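You operate a simulated robot arm through the tools that you are given. There is no shell and no other tool.

Carry out the task below with a simulated robot arm. There is one attempt and no reset: what you move stays moved.

## Task
Key in, main on, then start pump, spindles and last the belts.
Fine: in that order, no fault.

The check looks at the end state, three seconds after you hand in, the way a careful person would. Anything else that was tipped, shoved, dropped, spilled or broken makes it a failure.

## Robot
A 7-joint arm with a three-finger gripper, fixed in place. Base frame: the origin is at the foot of the arm, x ahead of it, y to its left, z up; the work surface is at about z = 0.98. Readings come in m, rad, newtons and seconds.
Its first joint turns from -2.897 to 2.897 rad. Payload 2.69 kg.
The TCP is the grasp point between the finger pads, 0.03 m short of the fingertips. In the tool frame z runs along the fingers and y along their closing line. Largest opening 0.128 m; the body of the gripper starts 0.117 m behind the TCP.
Orientation is that of the tool frame in the base frame, as [roll, pitch, yaw] about the fixed x, y, z axes, in that order (R = Rz(yaw) Ry(pitch) Rx(roll)). With the fingers straight down and closing along the base's y, the tool's x points along the base's -x, its y along +y and its z along -z.

## Interface
- The arm moves only by the tool nudge_tool. Its argument "series" is a list of rows, each an object (a shift or turn left out is 0, a gripper value left out holds the last) with "angular": the turn, a rotation vector about the tool's x, y, z in rad, a list of three; "offset": the shift along the tool's x, y, z in m, a list of three; "gripper": the closure, from 0 (fully open) to 1 (shut). In form: [{"angular": [ax, ay, az], "offset": [dx, dy, dz], "gripper": gripper}, ...]. A call has 1 to 20 rows; each row shifts and turns the commanded pose from where the row before left it, along the tool's axes as they then stand. Rows are played at 5 a second. More than 0.05 m and 0.15 rad between two rows, or a gripper value outside its range, and nothing of the call is played. A pose out of reach is approached as far as the arm can. The call stops where the force on the tool passes 90 N (or 10 N more than at its start, if that is more) or the arm is blocked; 0.2 s more then pass. The fingers move at their own pace and stop on an object; they squeeze with about 25 N. The grip force told is the motor's: it shows also when the fingers shut on nothing. Time passes only in rows, and 0.2 s behind the last, so rows that do not move let the fingers close. It gives the time, the measured TCP pose, the force on the tool (base axes), the opening and the grip force at its end, in the units of the frame above (readings bear some noise), with the torque about the TCP (base axes, N m) and any sound that the robot's microphone picked up.
- Cameras (640 x 400 px; columns grow to the right, rows downward): "scene" is fixed at [0.0485, -0.6492, 1.9559]; the picture's right is [0.89, -0.45, 0.00], its down [-0.24, -0.48, -0.84] and it looks along [0.38, 0.75, -0.54] (base axes); focal length 330 px, centre (320, 200). "wrist" rides on the gripper at [0.058, 0.054, -0.131] in the tool frame; the picture's right is [-0.68, 0.74, 0.00], its down [-0.62, -0.57, -0.55] and it looks along [-0.40, -0.37, 0.84] (tool axes); focal length 234 px, centre (320, 200). There is no depth. A picture from a camera that has moved, and an enlarged one, comes with that camera's place and axes in the base frame and with its lens.
- get_image(camera): a new picture of that camera. It takes no simulated time.
- raise_lower(by): slides the trunk up (or, below 0, down) by that many m; the arm rides with it, the base frame stays. It gives what a move gives, with no picture.
- zoom(camera, box): a new picture of the part [left, top, right, bottom] of that camera's present view, enlarged. It takes no simulated time.
- job_done(): hands the job in; it is judged then, once.

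Places have to be worked out from the pictures, the camera data and where the tool is seen. Open the gripper and draw the arm clear of the work before you hand the job in, unless the task says otherwise.

The tools are called after "Call:" by a JSON object that holds its "method" and its "body". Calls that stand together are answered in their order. nudge_tool: Moves the arm, as the interface text tells. Its arguments: {"type":"object","properties":{"series":{"type":"array","items":{"type":"object","properties":{"angular":{"type":"array","items":{"type":"number"}},"offset":{"type":"array","items":{"type":"number"}},"gripper":{"type":"number"}}}}},"required":["series"]} The other tools are called the same way: raise_lower (by) slides the trunk up or down; get_image (camera) takes a picture; zoom (camera, box) takes an enlarged picture of a part of a camera's view; job_done () hands the job in.

At the start:

```text
t: 0.0
eef_pos: [0.5361, 0.4239, 1.4724]
tcp_rot: [-3.14, 0.0, 3.14]
contact_force: [0.2, -0.3, -0.6]
ft_torque: [0.0, 0.02, -0.02]
grip_width: 0.128
grasp_force: 0.2
trunk travel left (down, up): [-0.175, 0.175]
```

scene: 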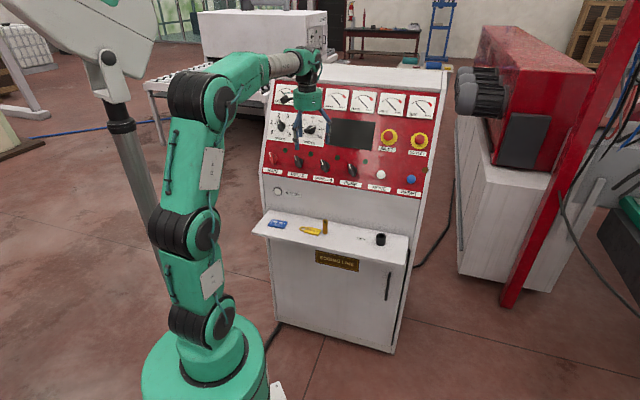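
wrist: 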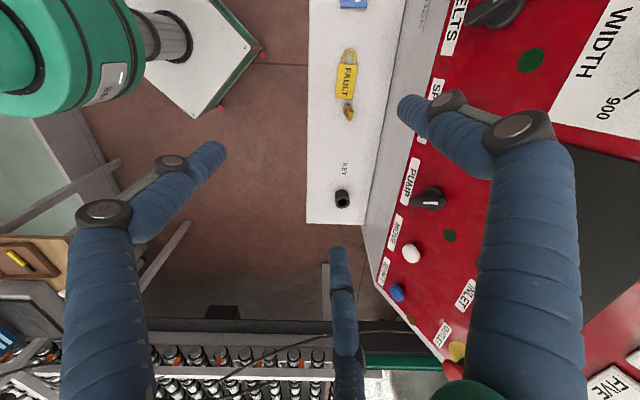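

I'll look closer at the panel and the shelf to learn what each control is before moving anything.

Call:
{"method": "zoom", "body": {"camera": "scene", "box": [250, 60, 450, 200]}}

Call:
{"method": "zoom", "body": {"camera": "scene", "box": [250, 130, 440, 260]}}

Call:
{"method": "zoom", "body": {"camera": "wrist", "box": [300, 0, 480, 220]}}

Call:
{"method": "zoom", "body": {"camera": "wrist", "box": [360, 120, 640, 400]}}

```text
2.86 times, centred on (350, 130) of scene
camera zoom: at [0.0485, -0.6492, 1.9559], right [0.89, -0.45, 0.0], down [-0.24, -0.48, -0.84], along [0.38, 0.75, -0.54], focal length 944 px, centre (234, 400)
```

zoom: 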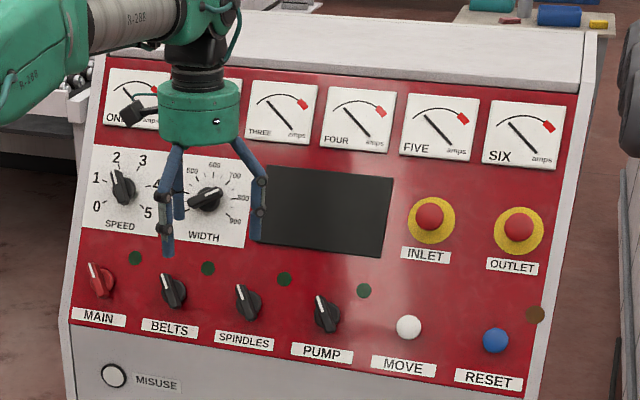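

```text
3.08 times, centred on (345, 195) of scene
camera zoom: at [0.0485, -0.6492, 1.9559], right [0.89, -0.45, 0.0], down [-0.24, -0.48, -0.84], along [0.38, 0.75, -0.54], focal length 1017 px, centre (243, 215)
```

zoom: 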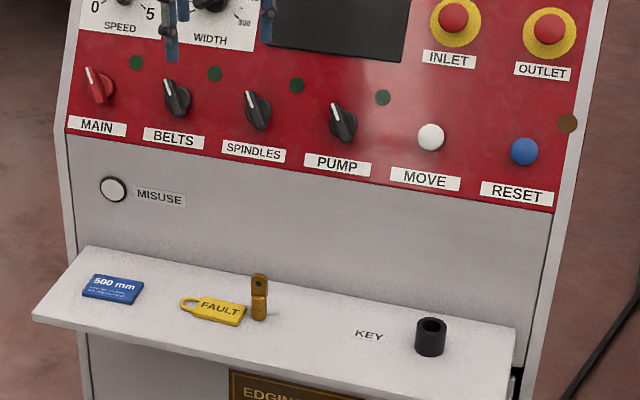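

```text
1.82 times, centred on (390, 110) of wrist
camera zoom: at [0.4785, 0.4768, 1.6037], right [0.68, 0.74, 0.0], down [0.62, -0.57, 0.55], along [0.4, -0.37, -0.84], focal length 426 px, centre (193, 364)
```

zoom: 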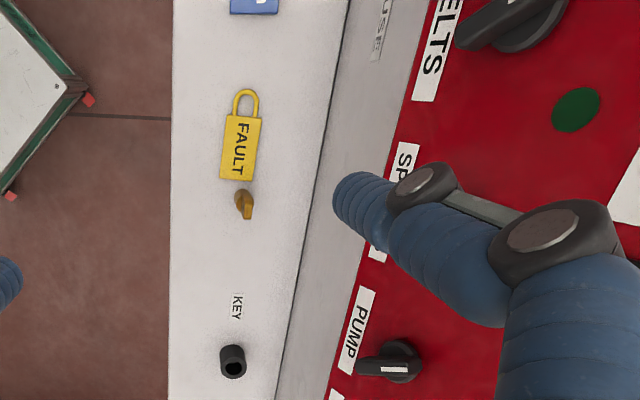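

```text
1.43 times, centred on (500, 260) of wrist
camera zoom: at [0.4785, 0.4768, 1.6037], right [0.68, 0.74, 0.0], down [0.62, -0.57, 0.55], along [0.4, -0.37, -0.84], focal length 334 px, centre (63, 114)
```

zoom: 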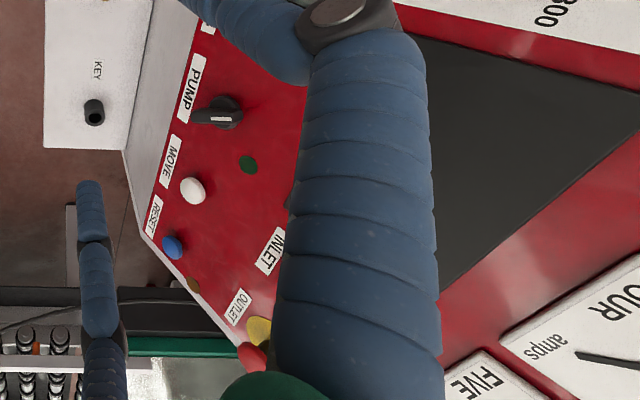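

The pictures show a key standing near (0.62, 0.435) on the shelf, a KEY barrel near (0.81, 0.26), and rotary switches MAIN/BELTS/SPINDLES/PUMP on a panel turned about 45° to the base. I'll turn the tool so it closes along the panel and move it above the key for a closer look.

Call:
{"method": "nudge_tool", "body": {"series": [{"angular": [0, 0, -0.131], "offset": [0, 0, 0.0]}, {"angular": [0, 0, -0.131], "offset": [0, 0, 0.0]}, {"angular": [0, 0, -0.131], "offset": [0, 0, 0.0]}, {"angular": [0, 0, -0.131], "offset": [0, 0, 0.0]}, {"angular": [0, 0, -0.131], "offset": [0, 0, 0.0]}, {"angular": [0, 0, -0.13], "offset": [0, 0, 0.0]}]}}

```text
t: 1.4
eef_pos: [0.5371, 0.4224, 1.4712]
tcp_rot: [3.14, -0.001, -2.355]
contact_force: [-0.5, -1.3, 0.1]
ft_torque: [-0.02, -0.04, -0.02]
grip_width: 0.128
grasp_force: 0.0
trunk travel left (down, up): [-0.175, 0.175]
```

The tool has turned as planned. I'll look through the wrist camera from here.

Call:
{"method": "get_image", "body": {"camera": "wrist"}}

```text
taken
camera wrist: at [0.4576, 0.4197, 1.6038], right [-0.04, 1.0, 0.0], down [0.84, 0.04, 0.55], along [0.55, 0.02, -0.84], focal length 234 px, centre (320, 200)
```

wrist: 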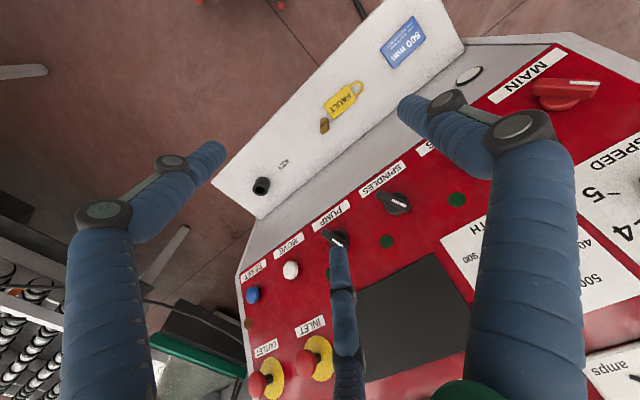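

The gripper's look is odd (it seems to show three blue fingers), so I'll check it from the scene camera before going near anything.

Call:
{"method": "zoom", "body": {"camera": "scene", "box": [260, 40, 360, 180]}}

Call:
{"method": "zoom", "body": {"camera": "wrist", "box": [220, 0, 480, 220]}}

```text
2.86 times, centred on (310, 110) of scene
camera zoom: at [0.0485, -0.6492, 1.9559], right [0.89, -0.45, 0.0], down [-0.24, -0.48, -0.84], along [0.38, 0.75, -0.54], focal length 944 px, centre (349, 457)
```

zoom: 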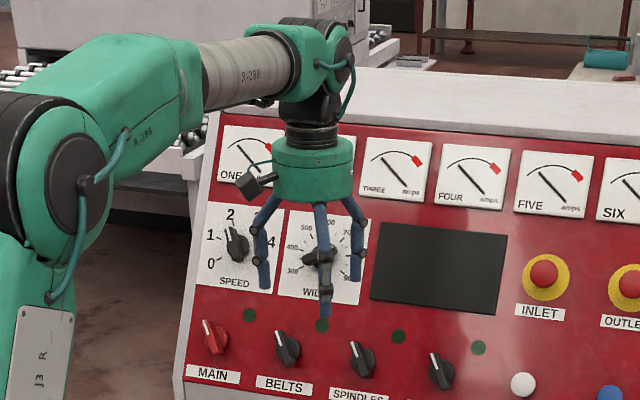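

```text
1.82 times, centred on (350, 110) of wrist
camera zoom: at [0.4576, 0.4197, 1.6038], right [-0.04, 1.0, 0.0], down [0.84, 0.04, 0.55], along [0.55, 0.02, -0.84], focal length 426 px, centre (266, 364)
```

zoom: 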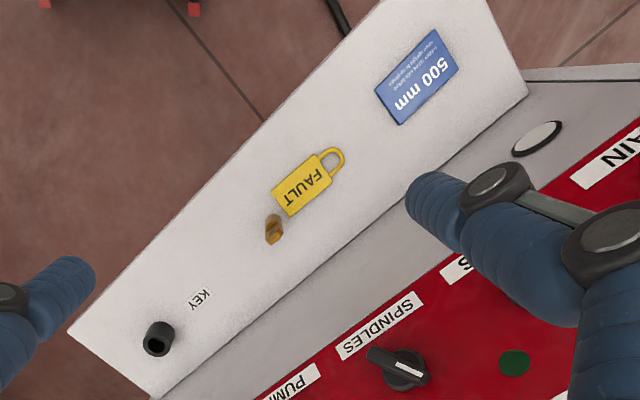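

The picture shows three fingers spaced 120° apart, though the text describes two pads closing along y. I'll shut the gripper in free air to see how they move.

Call:
{"method": "nudge_tool", "body": {"series": [{"gripper": 0.8}, {"gripper": 0.8}, {"gripper": 0.8}]}}

Call:
{"method": "get_image", "body": {"camera": "wrist"}}

Call:
{"method": "zoom", "body": {"camera": "scene", "box": [260, 70, 360, 150]}}

```text
t: 2.2
eef_pos: [0.5369, 0.423, 1.4722]
tcp_rot: [3.141, 0.0, -2.354]
contact_force: [0.9, 0.2, 0.5]
ft_torque: [-0.01, -0.05, 0.0]
grip_width: 0.0256
grasp_force: 0.0
trunk travel left (down, up): [-0.175, 0.175]
```

```text
taken
camera wrist: at [0.4576, 0.4198, 1.6038], right [-0.04, 1.0, 0.0], down [0.84, 0.04, 0.55], along [0.55, 0.02, -0.84], focal length 234 px, centre (320, 200)
```

wrist: 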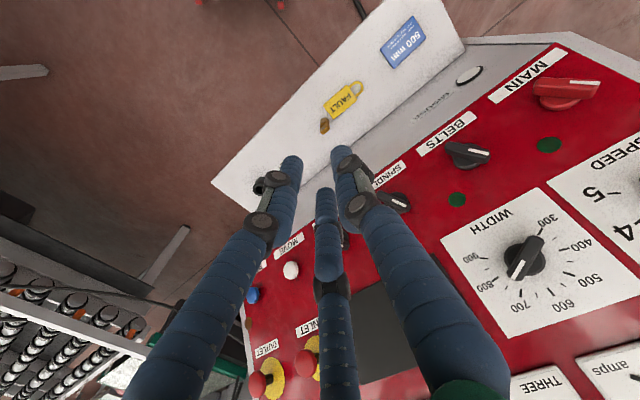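

```text
5.00 times, centred on (310, 110) of scene
camera zoom: at [0.0485, -0.6492, 1.9559], right [0.89, -0.45, 0.0], down [-0.24, -0.48, -0.84], along [0.38, 0.75, -0.54], focal length 1653 px, centre (370, 650)
```

zoom: 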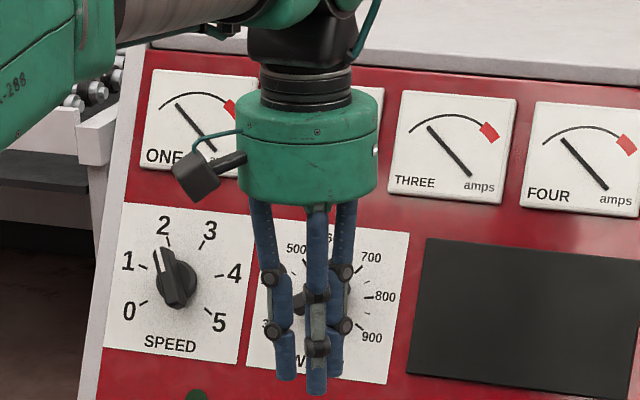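

Three fingers do converge on the centre, with the +y one facing the other two. I'll move above the key at about z = 1.2 and look closely at it.

Call:
{"method": "nudge_tool", "body": {"series": [{"offset": [-0.034, -0.026, 0], "gripper": 0.3}, {"offset": [-0.034, -0.026, 0]}, {"offset": [0, 0, 0.045]}, {"offset": [0, 0, 0.045]}, {"offset": [0, 0, 0.045]}, {"offset": [0, 0, 0.045]}, {"offset": [0, 0, 0.045]}, {"offset": [0, 0, 0.045]}, {"offset": [0, 0, 0]}]}}

Call:
{"method": "get_image", "body": {"camera": "wrist"}}

Call:
{"method": "get_image", "body": {"camera": "scene"}}

```text
t: 4.2
eef_pos: [0.6233, 0.4354, 1.201]
tcp_rot: [3.141, -0.001, -2.356]
contact_force: [0.4, 0.7, -0.5]
ft_torque: [-0.02, 0.03, 0.0]
grip_width: 0.0897
grasp_force: 0.0
trunk travel left (down, up): [-0.175, 0.175]
```

```text
taken
camera wrist: at [0.5436, 0.432, 1.3322], right [-0.04, 1.0, 0.0], down [0.84, 0.04, 0.55], along [0.55, 0.02, -0.84], focal length 234 px, centre (320, 200)
```

wrist: 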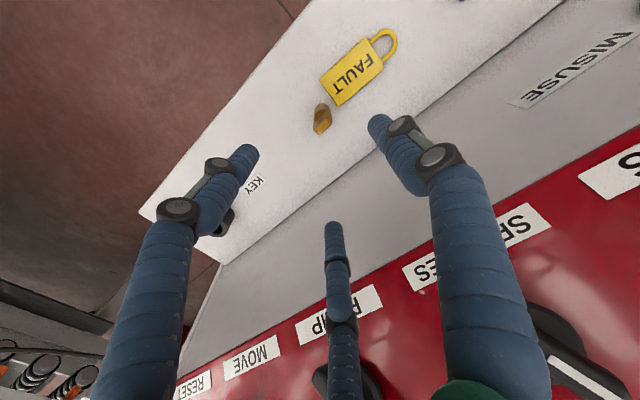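

```text
taken
```

scene: 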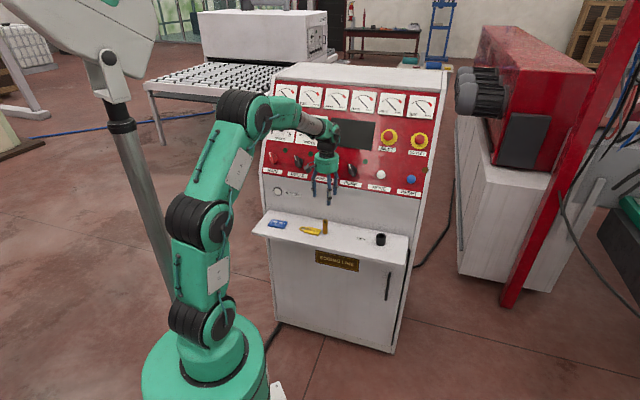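

The key stands on the shelf with the FAULT tag right beside it. I'll zoom on the key and the barrel.

Call:
{"method": "zoom", "body": {"camera": "wrist", "box": [270, 20, 410, 170]}}

Call:
{"method": "zoom", "body": {"camera": "scene", "box": [290, 205, 400, 255]}}

```text
2.67 times, centred on (340, 95) of wrist
camera zoom: at [0.5436, 0.432, 1.3322], right [-0.04, 1.0, 0.0], down [0.84, 0.04, 0.55], along [0.55, 0.02, -0.84], focal length 624 px, centre (267, 480)
```

zoom: 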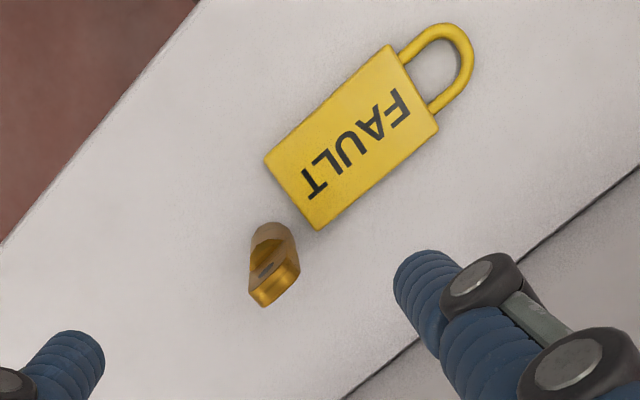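

```text
5.82 times, centred on (345, 230) of scene
camera zoom: at [0.0485, -0.6492, 1.9559], right [0.89, -0.45, 0.0], down [-0.24, -0.48, -0.84], along [0.38, 0.75, -0.54], focal length 1923 px, centre (174, 26)
```

zoom: 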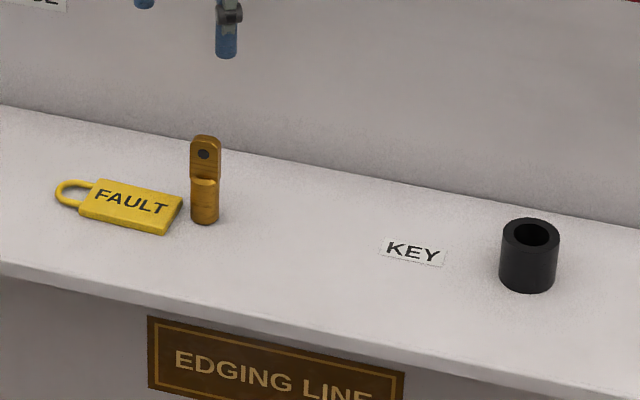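

The key is a round shaft (~23 mm) with a flat bow whose width lies along the panel, so the present closing line fits it. I'll descend to just above the key and check alignment.

Call:
{"method": "nudge_tool", "body": {"series": [{"offset": [0, 0.003, 0.04], "gripper": 0.45}, {"offset": [0, 0, 0.04]}, {"offset": [0, 0, 0]}]}}

Call:
{"method": "get_image", "body": {"camera": "wrist"}}

Call:
{"method": "zoom", "body": {"camera": "scene", "box": [290, 165, 390, 255]}}

```text
t: 5.0
eef_pos: [0.6195, 0.4363, 1.1201]
tcp_rot: [-3.14, 0.002, -2.358]
contact_force: [0.2, 0.4, 0.9]
ft_torque: [-0.03, 0.04, 0.02]
grip_width: 0.0704
grasp_force: 0.0
trunk travel left (down, up): [-0.175, 0.175]
```

```text
taken
camera wrist: at [0.5404, 0.4332, 1.2528], right [-0.04, 1.0, 0.0], down [0.84, 0.04, 0.55], along [0.55, 0.02, -0.84], focal length 234 px, centre (320, 200)
```

wrist: 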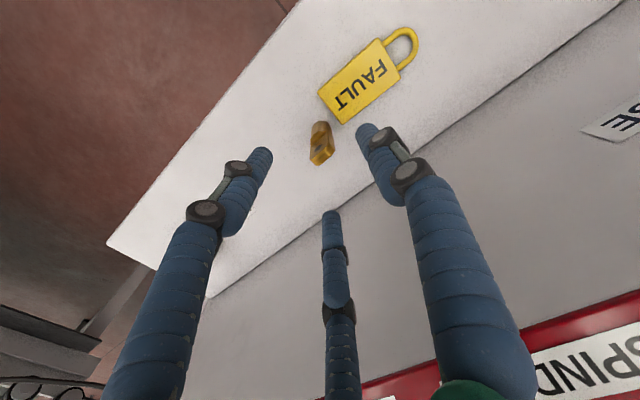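

```text
4.44 times, centred on (340, 210) of scene
camera zoom: at [0.0485, -0.6492, 1.9559], right [0.89, -0.45, 0.0], down [-0.24, -0.48, -0.84], along [0.38, 0.75, -0.54], focal length 1469 px, centre (231, 156)
```

zoom: 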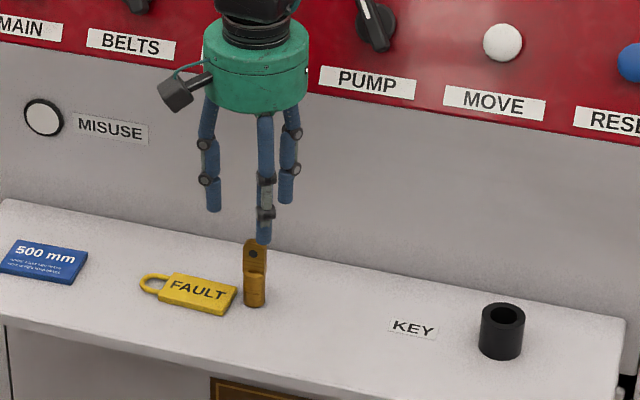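

I'll zoom to measure the bow top against the projected tool axis, which should fall near (319, 156) at z = 1.06.

Call:
{"method": "zoom", "body": {"camera": "wrist", "box": [270, 90, 370, 190]}}

```text
4.00 times, centred on (320, 140) of wrist
camera zoom: at [0.5404, 0.4332, 1.2528], right [-0.04, 1.0, 0.0], down [0.84, 0.04, 0.55], along [0.55, 0.02, -0.84], focal length 937 px, centre (320, 440)
```

zoom: 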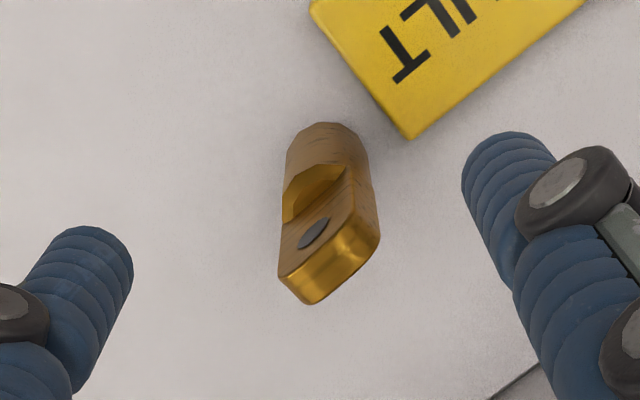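

The key is about 2–3 mm toward +y of the tool axis. I'll correct for that, descend so the fingers straddle the bow (TCP z ≈ 1.05), and then check before closing.

Call:
{"method": "nudge_tool", "body": {"series": [{"offset": [-0.001, 0.0025, 0.02]}, {"offset": [0, 0, 0.025]}, {"offset": [0, 0, 0.025]}, {"offset": [0, 0, 0]}]}}

Call:
{"method": "zoom", "body": {"camera": "wrist", "box": [250, 70, 410, 230]}}

Call:
{"method": "zoom", "body": {"camera": "scene", "box": [290, 185, 370, 255]}}

```text
t: 6.0
eef_pos: [0.6179, 0.4394, 1.0506]
tcp_rot: [-3.141, -0.001, -2.356]
contact_force: [-0.3, 0.7, -0.2]
ft_torque: [0.03, 0.02, -0.01]
grip_width: 0.0702
grasp_force: 0.0
trunk travel left (down, up): [-0.175, 0.175]
```

```text
2.50 times, centred on (330, 150) of wrist
camera zoom: at [0.5396, 0.4357, 1.1825], right [-0.04, 1.0, 0.0], down [0.84, 0.04, 0.55], along [0.55, 0.02, -0.84], focal length 585 px, centre (295, 325)
```

zoom: 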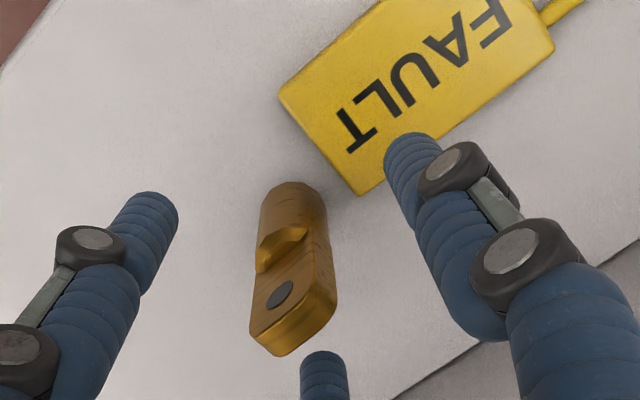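

```text
5.71 times, centred on (330, 220) of scene
camera zoom: at [0.0485, -0.6492, 1.9559], right [0.89, -0.45, 0.0], down [-0.24, -0.48, -0.84], along [0.38, 0.75, -0.54], focal length 1889 px, centre (263, 86)
```

zoom: 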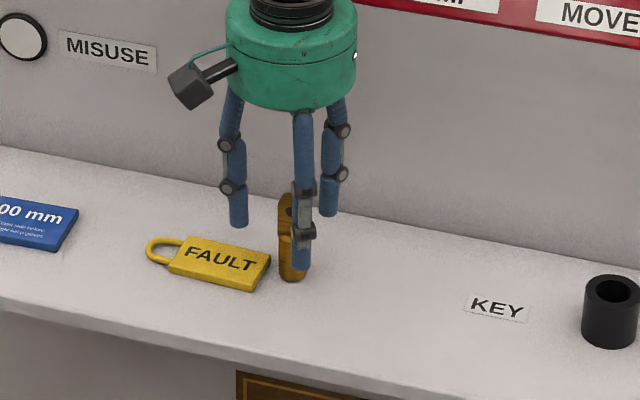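

The bow top sits right at the projected tool axis and nothing is touching. I'll close on the key.

Call:
{"method": "nudge_tool", "body": {"series": [{"gripper": 0.7}, {"gripper": 0.85}, {"gripper": 1.0}, {"gripper": 1.0}, {"gripper": 1.0}]}}

Call:
{"method": "zoom", "body": {"camera": "wrist", "box": [250, 70, 410, 230]}}

Call:
{"method": "zoom", "body": {"camera": "scene", "box": [290, 185, 370, 255]}}

```text
t: 7.2
eef_pos: [0.6193, 0.4392, 1.0518]
tcp_rot: [-3.141, -0.001, -2.357]
contact_force: [-0.7, 0.4, -0.2]
ft_torque: [0.01, 0.0, 0.01]
grip_width: 0.0229
grasp_force: 25.0
trunk travel left (down, up): [-0.175, 0.175]
```

```text
2.50 times, centred on (330, 150) of wrist
camera zoom: at [0.5392, 0.4355, 1.1829], right [-0.04, 1.0, 0.0], down [0.84, 0.04, 0.55], along [0.55, 0.02, -0.84], focal length 585 px, centre (295, 325)
```

zoom: 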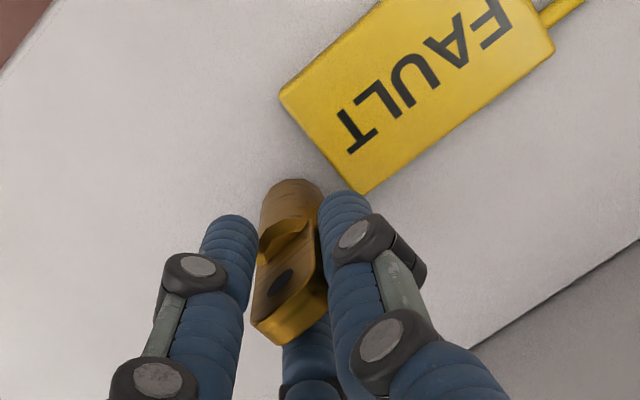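

```text
5.71 times, centred on (330, 220) of scene
camera zoom: at [0.0485, -0.6492, 1.9559], right [0.89, -0.45, 0.0], down [-0.24, -0.48, -0.84], along [0.38, 0.75, -0.54], focal length 1889 px, centre (263, 86)
```

zoom: 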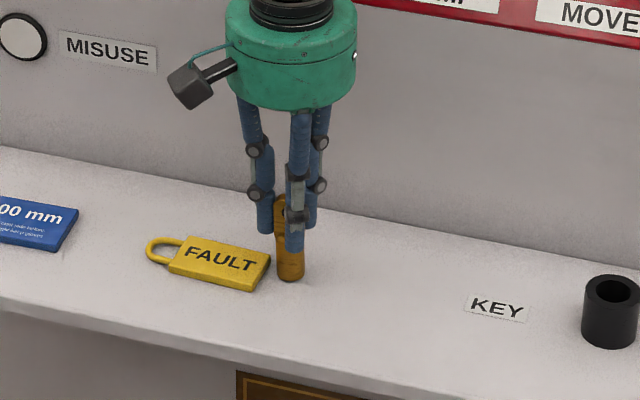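

The grip stopped at 0.023 m with 25 N, so the key is held and the tag didn't move. I'll lift it straight up by 0.1 m and check.

Call:
{"method": "nudge_tool", "body": {"series": [{"offset": [0, 0, -0.02]}, {"offset": [0, 0, -0.04]}, {"offset": [0, 0, -0.04]}, {"offset": [0, 0, 0]}]}}

Call:
{"method": "get_image", "body": {"camera": "wrist"}}

Call:
{"method": "zoom", "body": {"camera": "scene", "box": [290, 165, 400, 255]}}

```text
t: 8.2
eef_pos: [0.6176, 0.4373, 1.1506]
tcp_rot: [3.141, -0.001, -2.356]
contact_force: [-1.2, 0.1, -1.7]
ft_torque: [0.02, 0.0, 0.02]
grip_width: 0.0228
grasp_force: 24.7
trunk travel left (down, up): [-0.175, 0.175]
```

```text
taken
camera wrist: at [0.5388, 0.4348, 1.2828], right [-0.04, 1.0, 0.0], down [0.84, 0.04, 0.55], along [0.55, 0.02, -0.84], focal length 234 px, centre (320, 200)
```

wrist: 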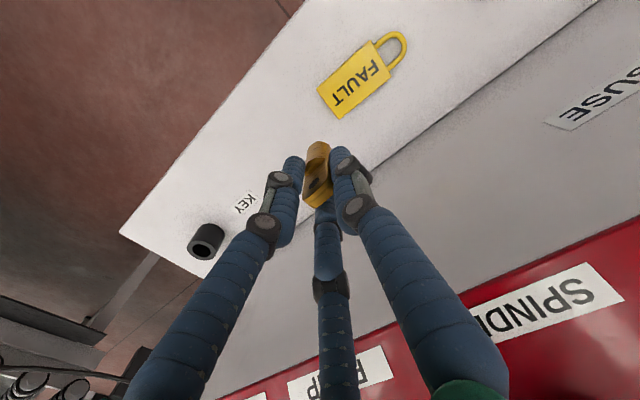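

```text
4.44 times, centred on (345, 210) of scene
camera zoom: at [0.0485, -0.6492, 1.9559], right [0.89, -0.45, 0.0], down [-0.24, -0.48, -0.84], along [0.38, 0.75, -0.54], focal length 1469 px, centre (209, 156)
```

zoom: 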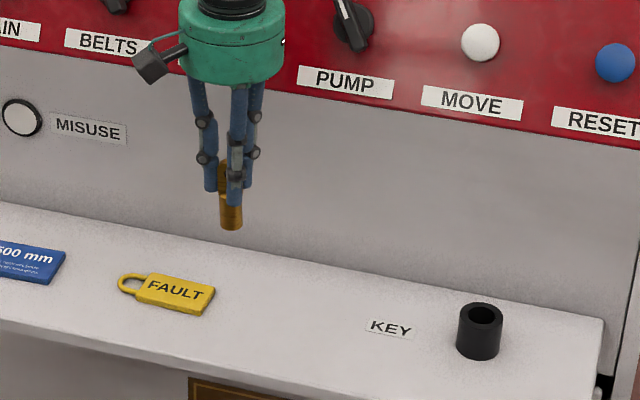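

The key came up cleanly and hangs straight. Next I'll pin down the barrel's position from the wrist camera.

Call:
{"method": "zoom", "body": {"camera": "wrist", "box": [160, 190, 260, 290]}}

Call:
{"method": "zoom", "body": {"camera": "scene", "box": [350, 215, 410, 255]}}

```text
4.00 times, centred on (210, 240) of wrist
camera zoom: at [0.5388, 0.4348, 1.2828], right [-0.04, 1.0, 0.0], down [0.84, 0.04, 0.55], along [0.55, 0.02, -0.84], focal length 937 px, centre (760, 40)
```

zoom: 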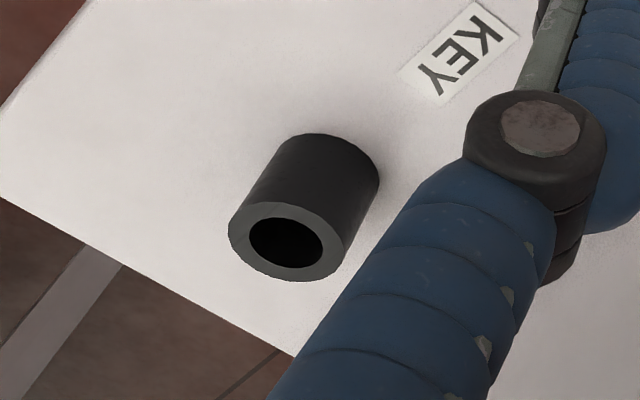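

```text
10.00 times, centred on (380, 235) of scene
camera zoom: at [0.0485, -0.6492, 1.9559], right [0.89, -0.45, 0.0], down [-0.24, -0.48, -0.84], along [0.38, 0.75, -0.54], focal length 3305 px, centre (-280, -150)
```

zoom: 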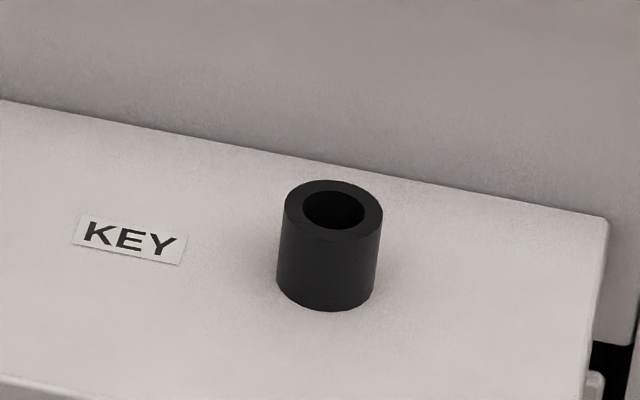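

The barrel works out at about (0.815, 0.257) with its top near z = 1.016 and a hole about 28 mm wide, against a 23 mm shaft. I'll carry the key most of the way along the shelf at this height, then re-measure.

Call:
{"method": "nudge_tool", "body": {"series": [{"offset": [-0.003, -0.045, 0]}, {"offset": [-0.003, -0.045, 0]}, {"offset": [-0.003, -0.045, 0]}, {"offset": [-0.002, -0.045, 0]}, {"offset": [0, 0, 0]}]}}

Call:
{"method": "get_image", "body": {"camera": "wrist"}}

```text
t: 9.4
eef_pos: [0.755, 0.3188, 1.1509]
tcp_rot: [3.141, 0.002, -2.356]
contact_force: [0.1, -0.1, -0.9]
ft_torque: [0.05, 0.04, 0.0]
grip_width: 0.0229
grasp_force: 24.7
trunk travel left (down, up): [-0.175, 0.175]
```

```text
taken
camera wrist: at [0.675, 0.3158, 1.2824], right [-0.04, 1.0, 0.0], down [0.84, 0.04, 0.55], along [0.55, 0.02, -0.84], focal length 234 px, centre (320, 200)
```

wrist: 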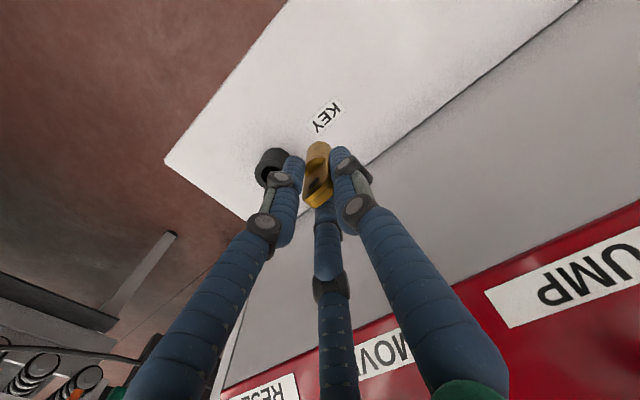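

Call:
{"method": "zoom", "body": {"camera": "wrist", "box": [220, 110, 370, 230]}}

Call:
{"method": "zoom", "body": {"camera": "scene", "box": [330, 170, 420, 255]}}

```text
3.33 times, centred on (295, 170) of wrist
camera zoom: at [0.675, 0.3158, 1.2824], right [-0.04, 1.0, 0.0], down [0.84, 0.04, 0.55], along [0.55, 0.02, -0.84], focal length 781 px, centre (403, 300)
```

zoom: 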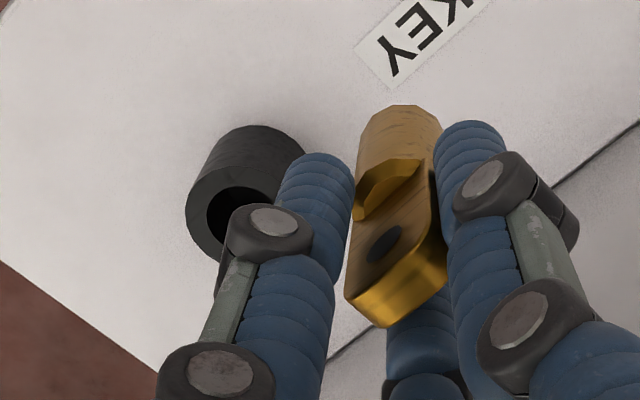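

```text
4.71 times, centred on (375, 212) of scene
camera zoom: at [0.0485, -0.6492, 1.9559], right [0.89, -0.45, 0.0], down [-0.24, -0.48, -0.84], along [0.38, 0.75, -0.54], focal length 1555 px, centre (61, 141)
```

zoom: 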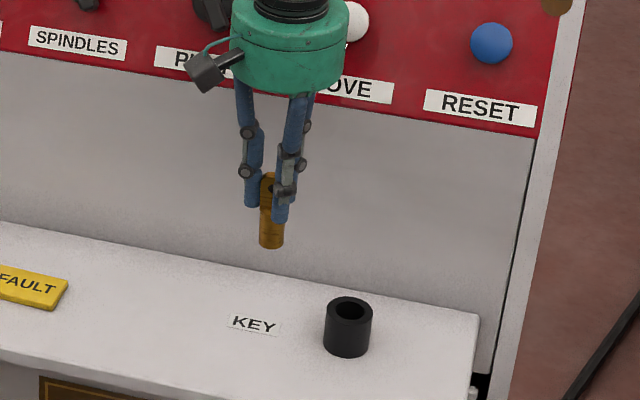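

The closer measurement puts the barrel centre at about (0.814, 0.259). I'll move the last 84 mm to stand above it, still high, and check from both cameras.

Call:
{"method": "nudge_tool", "body": {"series": [{"offset": [0, -0.042, 0]}, {"offset": [0.0005, -0.042, 0]}, {"offset": [0, 0, 0]}]}}

Call:
{"method": "zoom", "body": {"camera": "wrist", "box": [250, 80, 390, 230]}}

Call:
{"method": "zoom", "body": {"camera": "scene", "box": [340, 190, 420, 260]}}

```text
t: 10.2
eef_pos: [0.8157, 0.2601, 1.1524]
tcp_rot: [3.14, 0.001, -2.356]
contact_force: [0.3, -0.1, -1.1]
ft_torque: [0.06, 0.05, -0.02]
grip_width: 0.023
grasp_force: 24.5
trunk travel left (down, up): [-0.175, 0.175]
```

```text
2.67 times, centred on (320, 155) of wrist
camera zoom: at [0.7349, 0.2563, 1.2834], right [-0.04, 1.0, 0.0], down [0.84, 0.04, 0.55], along [0.55, 0.02, -0.84], focal length 624 px, centre (320, 320)
```

zoom: 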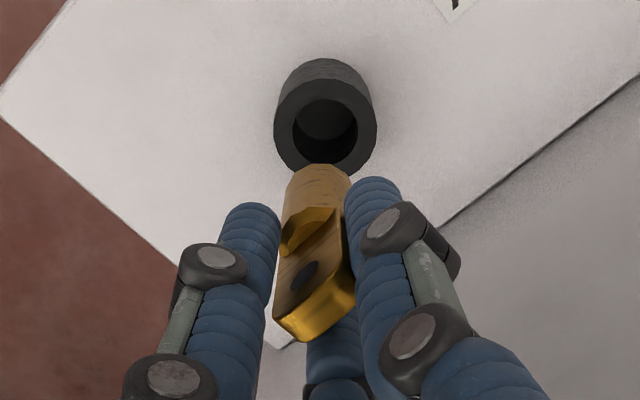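

```text
5.71 times, centred on (380, 225) of scene
camera zoom: at [0.0485, -0.6492, 1.9559], right [0.89, -0.45, 0.0], down [-0.24, -0.48, -0.84], along [0.38, 0.75, -0.54], focal length 1889 px, centre (-23, 57)
```

zoom: 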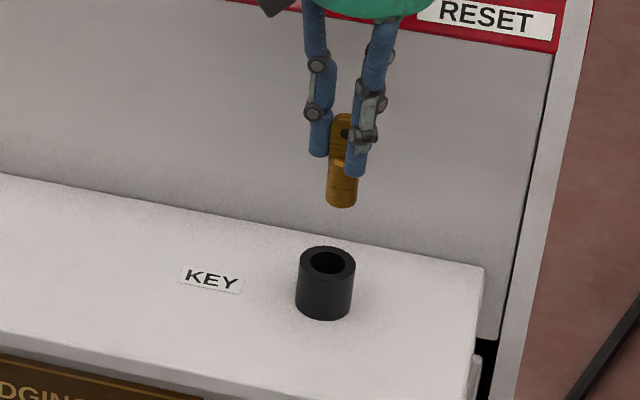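

The barrel centre lies about 3–4 mm toward +y of the held key. I'll correct that and lower until the key is about 1 cm above the barrel, then check again.

Call:
{"method": "nudge_tool", "body": {"series": [{"offset": [0, 0.004, 0]}, {"offset": [0, 0, 0.025]}, {"offset": [0, 0, 0.027]}, {"offset": [0, 0, 0]}]}}

Call:
{"method": "zoom", "body": {"camera": "wrist", "box": [250, 80, 390, 230]}}

Call:
{"method": "zoom", "body": {"camera": "scene", "box": [350, 200, 410, 250]}}

```text
t: 11.2
eef_pos: [0.8112, 0.264, 1.0993]
tcp_rot: [-3.141, 0.002, -2.358]
contact_force: [-0.2, 0.7, -1.6]
ft_torque: [-0.01, 0.01, 0.0]
grip_width: 0.0229
grasp_force: 24.8
trunk travel left (down, up): [-0.175, 0.175]
```

```text
2.67 times, centred on (320, 155) of wrist
camera zoom: at [0.7313, 0.2598, 1.2314], right [-0.04, 1.0, 0.0], down [0.84, 0.04, 0.55], along [0.55, 0.02, -0.84], focal length 624 px, centre (320, 320)
```

zoom: 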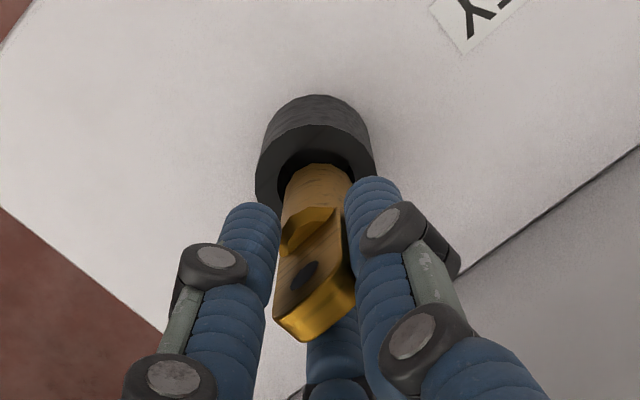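

```text
8.00 times, centred on (380, 225) of scene
camera zoom: at [0.0485, -0.6492, 1.9559], right [0.89, -0.45, 0.0], down [-0.24, -0.48, -0.84], along [0.38, 0.75, -0.54], focal length 2644 px, centre (-160, 0)
```

zoom: 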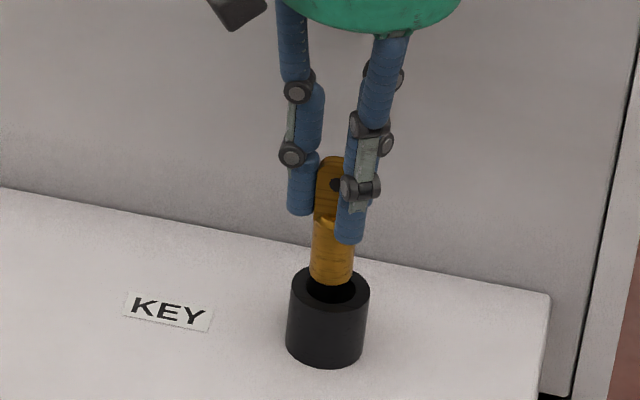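

Key and barrel are lined up within about a millimetre in both views. I'll lower it in small steps and watch the force.

Call:
{"method": "nudge_tool", "body": {"series": [{"offset": [0, 0, 0.006]}, {"offset": [0, 0, 0.006]}, {"offset": [0, 0, 0.006]}, {"offset": [0, 0, 0]}]}}

Call:
{"method": "zoom", "body": {"camera": "scene", "box": [350, 200, 410, 250]}}

Call:
{"method": "zoom", "body": {"camera": "wrist", "box": [250, 80, 390, 230]}}

```text
t: 12.2
eef_pos: [0.81, 0.263, 1.0819]
tcp_rot: [-3.142, 0.001, -2.356]
contact_force: [-0.3, -1.1, -1.9]
ft_torque: [0.0, 0.02, 0.0]
grip_width: 0.0227
grasp_force: 25.0
trunk travel left (down, up): [-0.175, 0.175]
```

```text
8.00 times, centred on (380, 225) of scene
camera zoom: at [0.0485, -0.6492, 1.9559], right [0.89, -0.45, 0.0], down [-0.24, -0.48, -0.84], along [0.38, 0.75, -0.54], focal length 2644 px, centre (-160, 0)
```

zoom: 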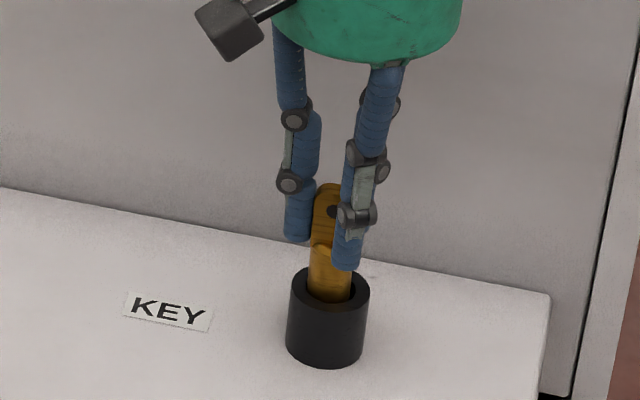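

```text
2.67 times, centred on (320, 155) of wrist
camera zoom: at [0.731, 0.2592, 1.2136], right [-0.04, 1.0, 0.0], down [0.84, 0.04, 0.55], along [0.55, 0.02, -0.84], focal length 624 px, centre (320, 320)
```

zoom: 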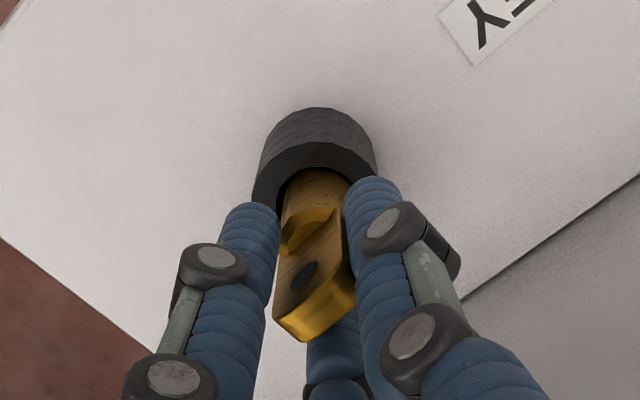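

The shaft has entered the hole with no added force. I'll keep lowering gently.

Call:
{"method": "nudge_tool", "body": {"series": [{"offset": [0, 0, 0.005]}, {"offset": [0, 0, 0.005]}, {"offset": [0, 0, 0.005]}, {"offset": [0, 0, 0.004]}, {"offset": [0, 0, 0]}]}}

Call:
{"method": "zoom", "body": {"camera": "scene", "box": [350, 200, 410, 250]}}

```text
t: 13.4
eef_pos: [0.8104, 0.2632, 1.0628]
tcp_rot: [-3.141, 0.0, -2.356]
contact_force: [0.5, 0.1, -1.4]
ft_torque: [0.0, -0.01, -0.04]
grip_width: 0.0229
grasp_force: 25.3
trunk travel left (down, up): [-0.175, 0.175]
```

```text
8.00 times, centred on (380, 225) of scene
camera zoom: at [0.0485, -0.6492, 1.9559], right [0.89, -0.45, 0.0], down [-0.24, -0.48, -0.84], along [0.38, 0.75, -0.54], focal length 2644 px, centre (-160, 0)
```

zoom: 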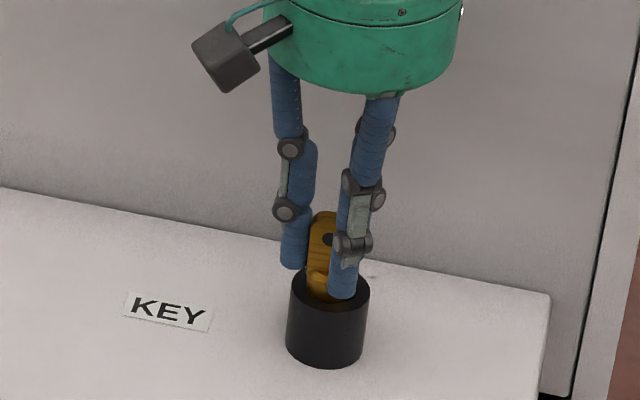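

Still no resistance; the shaft is about 24 mm in. I'll go down the last centimetre in 2–3 mm steps to find the bottom.

Call:
{"method": "nudge_tool", "body": {"series": [{"offset": [0, 0, 0.003]}, {"offset": [0, 0, 0.003]}, {"offset": [0, 0, 0.002]}, {"offset": [0, 0, 0.002]}, {"offset": [0, 0, 0]}]}}

Call:
{"method": "zoom", "body": {"camera": "scene", "box": [350, 200, 410, 250]}}

```text
t: 14.6
eef_pos: [0.8112, 0.2624, 1.0563]
tcp_rot: [-3.139, 0.003, -2.356]
contact_force: [4.7, 0.2, 18.6]
ft_torque: [0.0, -0.13, -0.01]
grip_width: 0.0232
grasp_force: 24.6
trunk travel left (down, up): [-0.175, 0.175]
```

```text
8.00 times, centred on (380, 225) of scene
camera zoom: at [0.0485, -0.6492, 1.9559], right [0.89, -0.45, 0.0], down [-0.24, -0.48, -0.84], along [0.38, 0.75, -0.54], focal length 2644 px, centre (-160, 0)
```

zoom: 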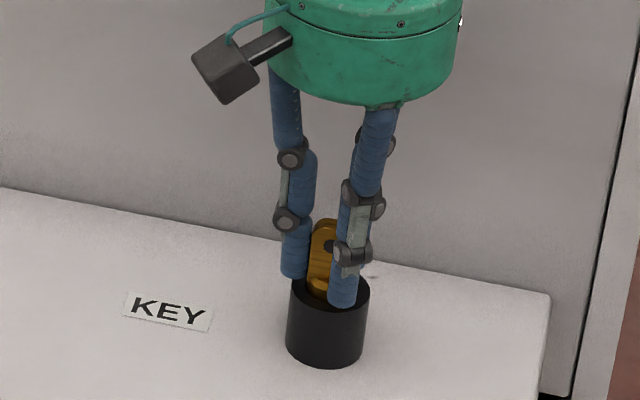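

The key met the bottom of the barrel (about 19 N up), so it's seated. I'll ease off the push, open the fingers and rise a little to see whether it stays put.

Call:
{"method": "nudge_tool", "body": {"series": [{"offset": [0, 0, -0.0035]}, {"offset": [0, 0, 0]}, {"gripper": 0.75}, {"gripper": 0.6}, {"gripper": 0.55}, {"offset": [0, 0, -0.03]}, {"offset": [0, 0, -0.04]}, {"offset": [0, 0, -0.04]}, {"offset": [0, 0, 0]}]}}

Call:
{"method": "zoom", "body": {"camera": "wrist", "box": [230, 60, 410, 230]}}

Call:
{"method": "zoom", "body": {"camera": "scene", "box": [350, 200, 410, 250]}}

Call:
{"method": "get_image", "body": {"camera": "scene"}}

```text
t: 16.6
eef_pos: [0.8102, 0.2622, 1.1667]
tcp_rot: [3.141, 0.0, -2.356]
contact_force: [0.2, -0.6, -0.2]
ft_torque: [0.02, -0.01, -0.01]
grip_width: 0.0577
grasp_force: 0.1
trunk travel left (down, up): [-0.175, 0.175]
```

```text
2.35 times, centred on (320, 145) of wrist
camera zoom: at [0.7304, 0.2588, 1.2985], right [-0.04, 1.0, 0.0], down [0.84, 0.04, 0.55], along [0.55, 0.02, -0.84], focal length 551 px, centre (320, 329)
```

zoom: 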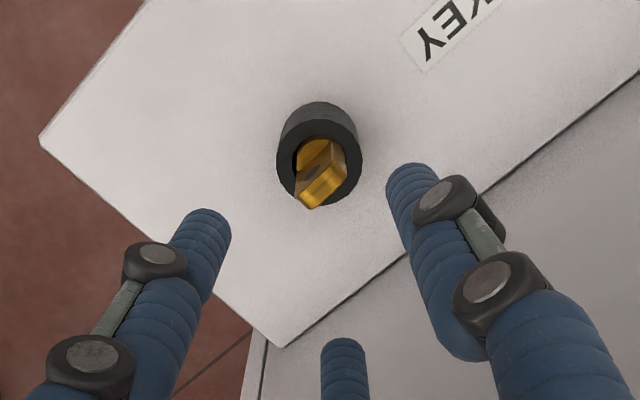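

```text
8.00 times, centred on (380, 225) of scene
camera zoom: at [0.0485, -0.6492, 1.9559], right [0.89, -0.45, 0.0], down [-0.24, -0.48, -0.84], along [0.38, 0.75, -0.54], focal length 2644 px, centre (-160, 0)
```

zoom: 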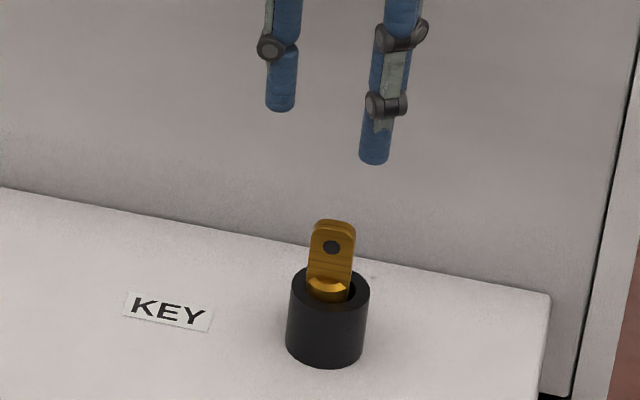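

```text
taken
```

scene: 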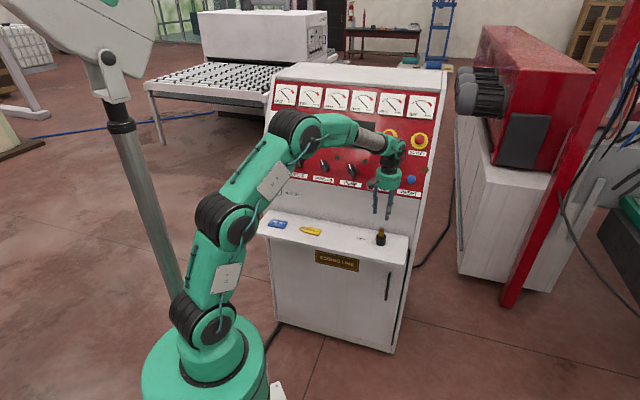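

The key stands in the barrel on its own. Next I'll rise and back off in front of the PUMP switch, then tilt the tool to face the sloped panel (about 33° from vertical by triangulation) so I can study the switches.

Call:
{"method": "nudge_tool", "body": {"series": [{"offset": [0.02, 0, -0.045]}, {"offset": [0.022, 0.03, -0.045]}, {"offset": [0, 0.045, -0.02]}, {"offset": [0, 0.045, -0.02]}, {"offset": [0, 0.045, -0.02]}, {"offset": [0, 0.003, -0.04]}, {"offset": [0, 0, -0.01]}, {"angular": [0, -0.142, 0]}, {"angular": [0, -0.142, 0]}, {"angular": [0, -0.142, 0]}, {"angular": [0, -0.142, 0]}, {"angular": [0, -0.142, 0]}, {"angular": [0, -0.142, 0]}, {"angular": [0, -0.142, 0]}, {"offset": [0, 0, 0]}]}}

Call:
{"method": "get_image", "body": {"camera": "wrist"}}

Call:
{"method": "get_image", "body": {"camera": "scene"}}

```text
refused: row 2 steps farther than a row can; nothing moved
```

```text
taken
camera wrist: at [0.7304, 0.2588, 1.2985], right [-0.04, 1.0, 0.0], down [0.84, 0.04, 0.55], along [0.55, 0.02, -0.84], focal length 234 px, centre (320, 200)
```

wrist: 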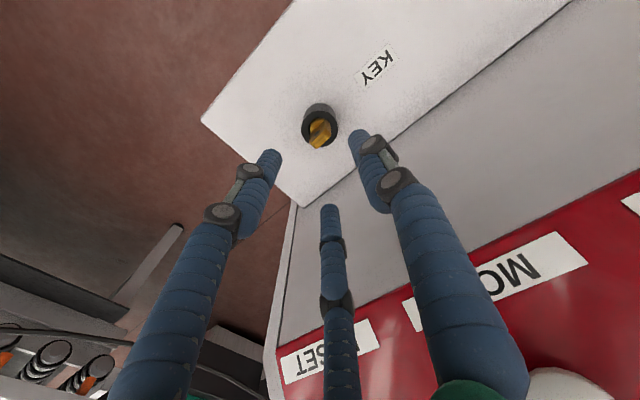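

```text
taken
```

scene: 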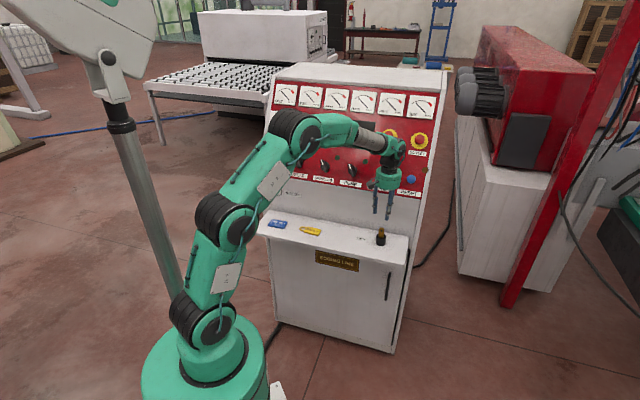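

One row was over the step limit and nothing moved. I'll send the same path again with smaller rows.

Call:
{"method": "nudge_tool", "body": {"series": [{"offset": [0.015, 0, -0.045]}, {"offset": [0.015, 0.015, -0.04]}, {"offset": [0.012, 0.035, -0.03]}, {"offset": [0, 0.04, -0.025]}, {"offset": [0, 0.04, -0.02]}, {"offset": [0, 0.038, -0.02]}, {"offset": [0, 0, -0.02]}, {"angular": [0, -0.142, 0]}, {"angular": [0, -0.142, 0]}, {"angular": [0, -0.142, 0]}, {"angular": [0, -0.142, 0]}, {"angular": [0, -0.142, 0]}, {"angular": [0, -0.142, 0]}, {"angular": [0, -0.142, 0]}, {"offset": [0, 0, 0]}]}}

Call:
{"method": "get_image", "body": {"camera": "wrist"}}

Call:
{"method": "get_image", "body": {"camera": "scene"}}

```text
t: 19.8
eef_pos: [0.6626, 0.3514, 1.3672]
tcp_rot: [-3.14, 0.995, -2.356]
contact_force: [1.1, 0.2, -0.1]
ft_torque: [0.0, 0.03, 0.01]
grip_width: 0.0576
grasp_force: 0.0
trunk travel left (down, up): [-0.175, 0.175]
```

```text
taken
camera wrist: at [0.5237, 0.2892, 1.3896], right [-0.26, 0.78, 0.57], down [0.31, -0.49, 0.82], along [0.91, 0.39, -0.12], focal length 234 px, centre (320, 200)
```

wrist: 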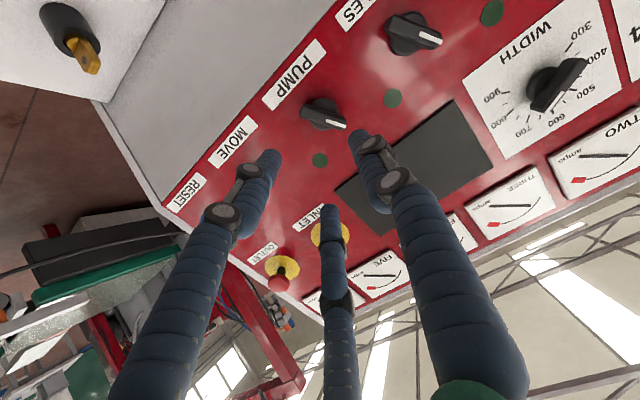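

```text
taken
```

scene: 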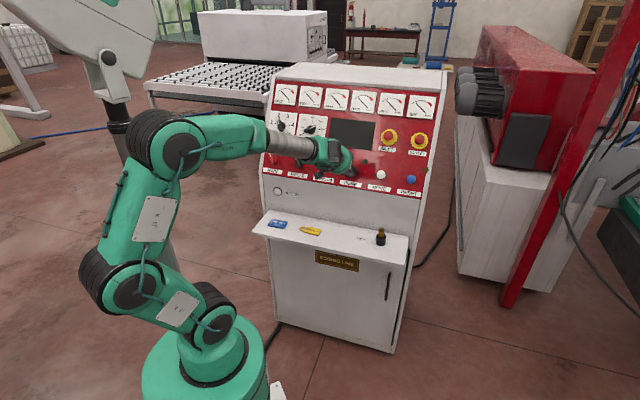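

The tool now faces the panel. I'll zoom in on the switches to read their pointer positions.

Call:
{"method": "zoom", "body": {"camera": "wrist", "box": [170, 0, 490, 220]}}

Call:
{"method": "zoom", "body": {"camera": "scene", "box": [255, 140, 375, 200]}}

Call:
{"method": "zoom", "body": {"camera": "wrist", "box": [290, 80, 400, 170]}}

```text
1.82 times, centred on (330, 110) of wrist
camera zoom: at [0.5237, 0.2892, 1.3896], right [-0.26, 0.78, 0.57], down [0.31, -0.49, 0.82], along [0.91, 0.39, -0.12], focal length 426 px, centre (302, 364)
```

zoom: 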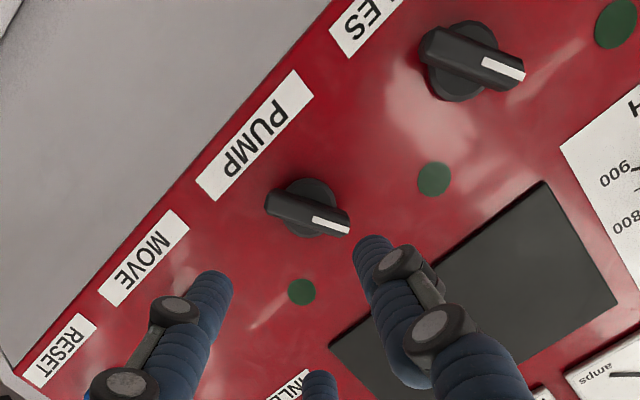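

```text
5.33 times, centred on (315, 170) of scene
camera zoom: at [0.0485, -0.6492, 1.9559], right [0.89, -0.45, 0.0], down [-0.24, -0.48, -0.84], along [0.38, 0.75, -0.54], focal length 1763 px, centre (347, 360)
```

zoom: 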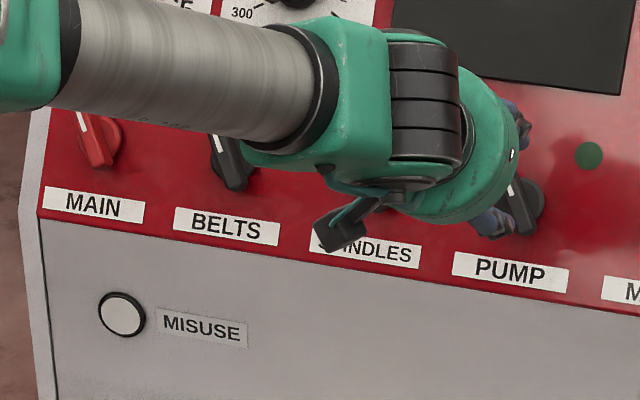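

```text
4.44 times, centred on (345, 125) of wrist
camera zoom: at [0.5237, 0.2892, 1.3896], right [-0.26, 0.78, 0.57], down [0.31, -0.49, 0.82], along [0.91, 0.39, -0.12], focal length 1041 px, centre (209, 533)
```

zoom: 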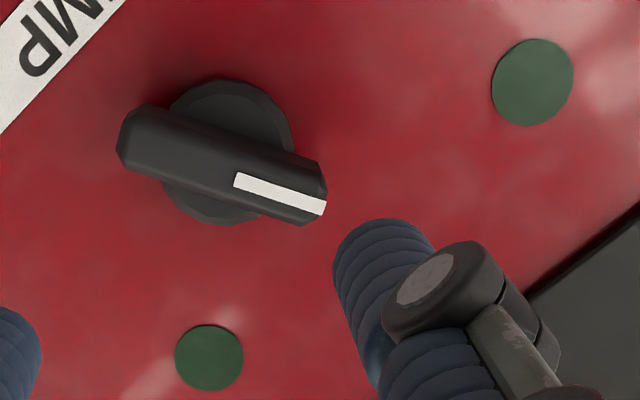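

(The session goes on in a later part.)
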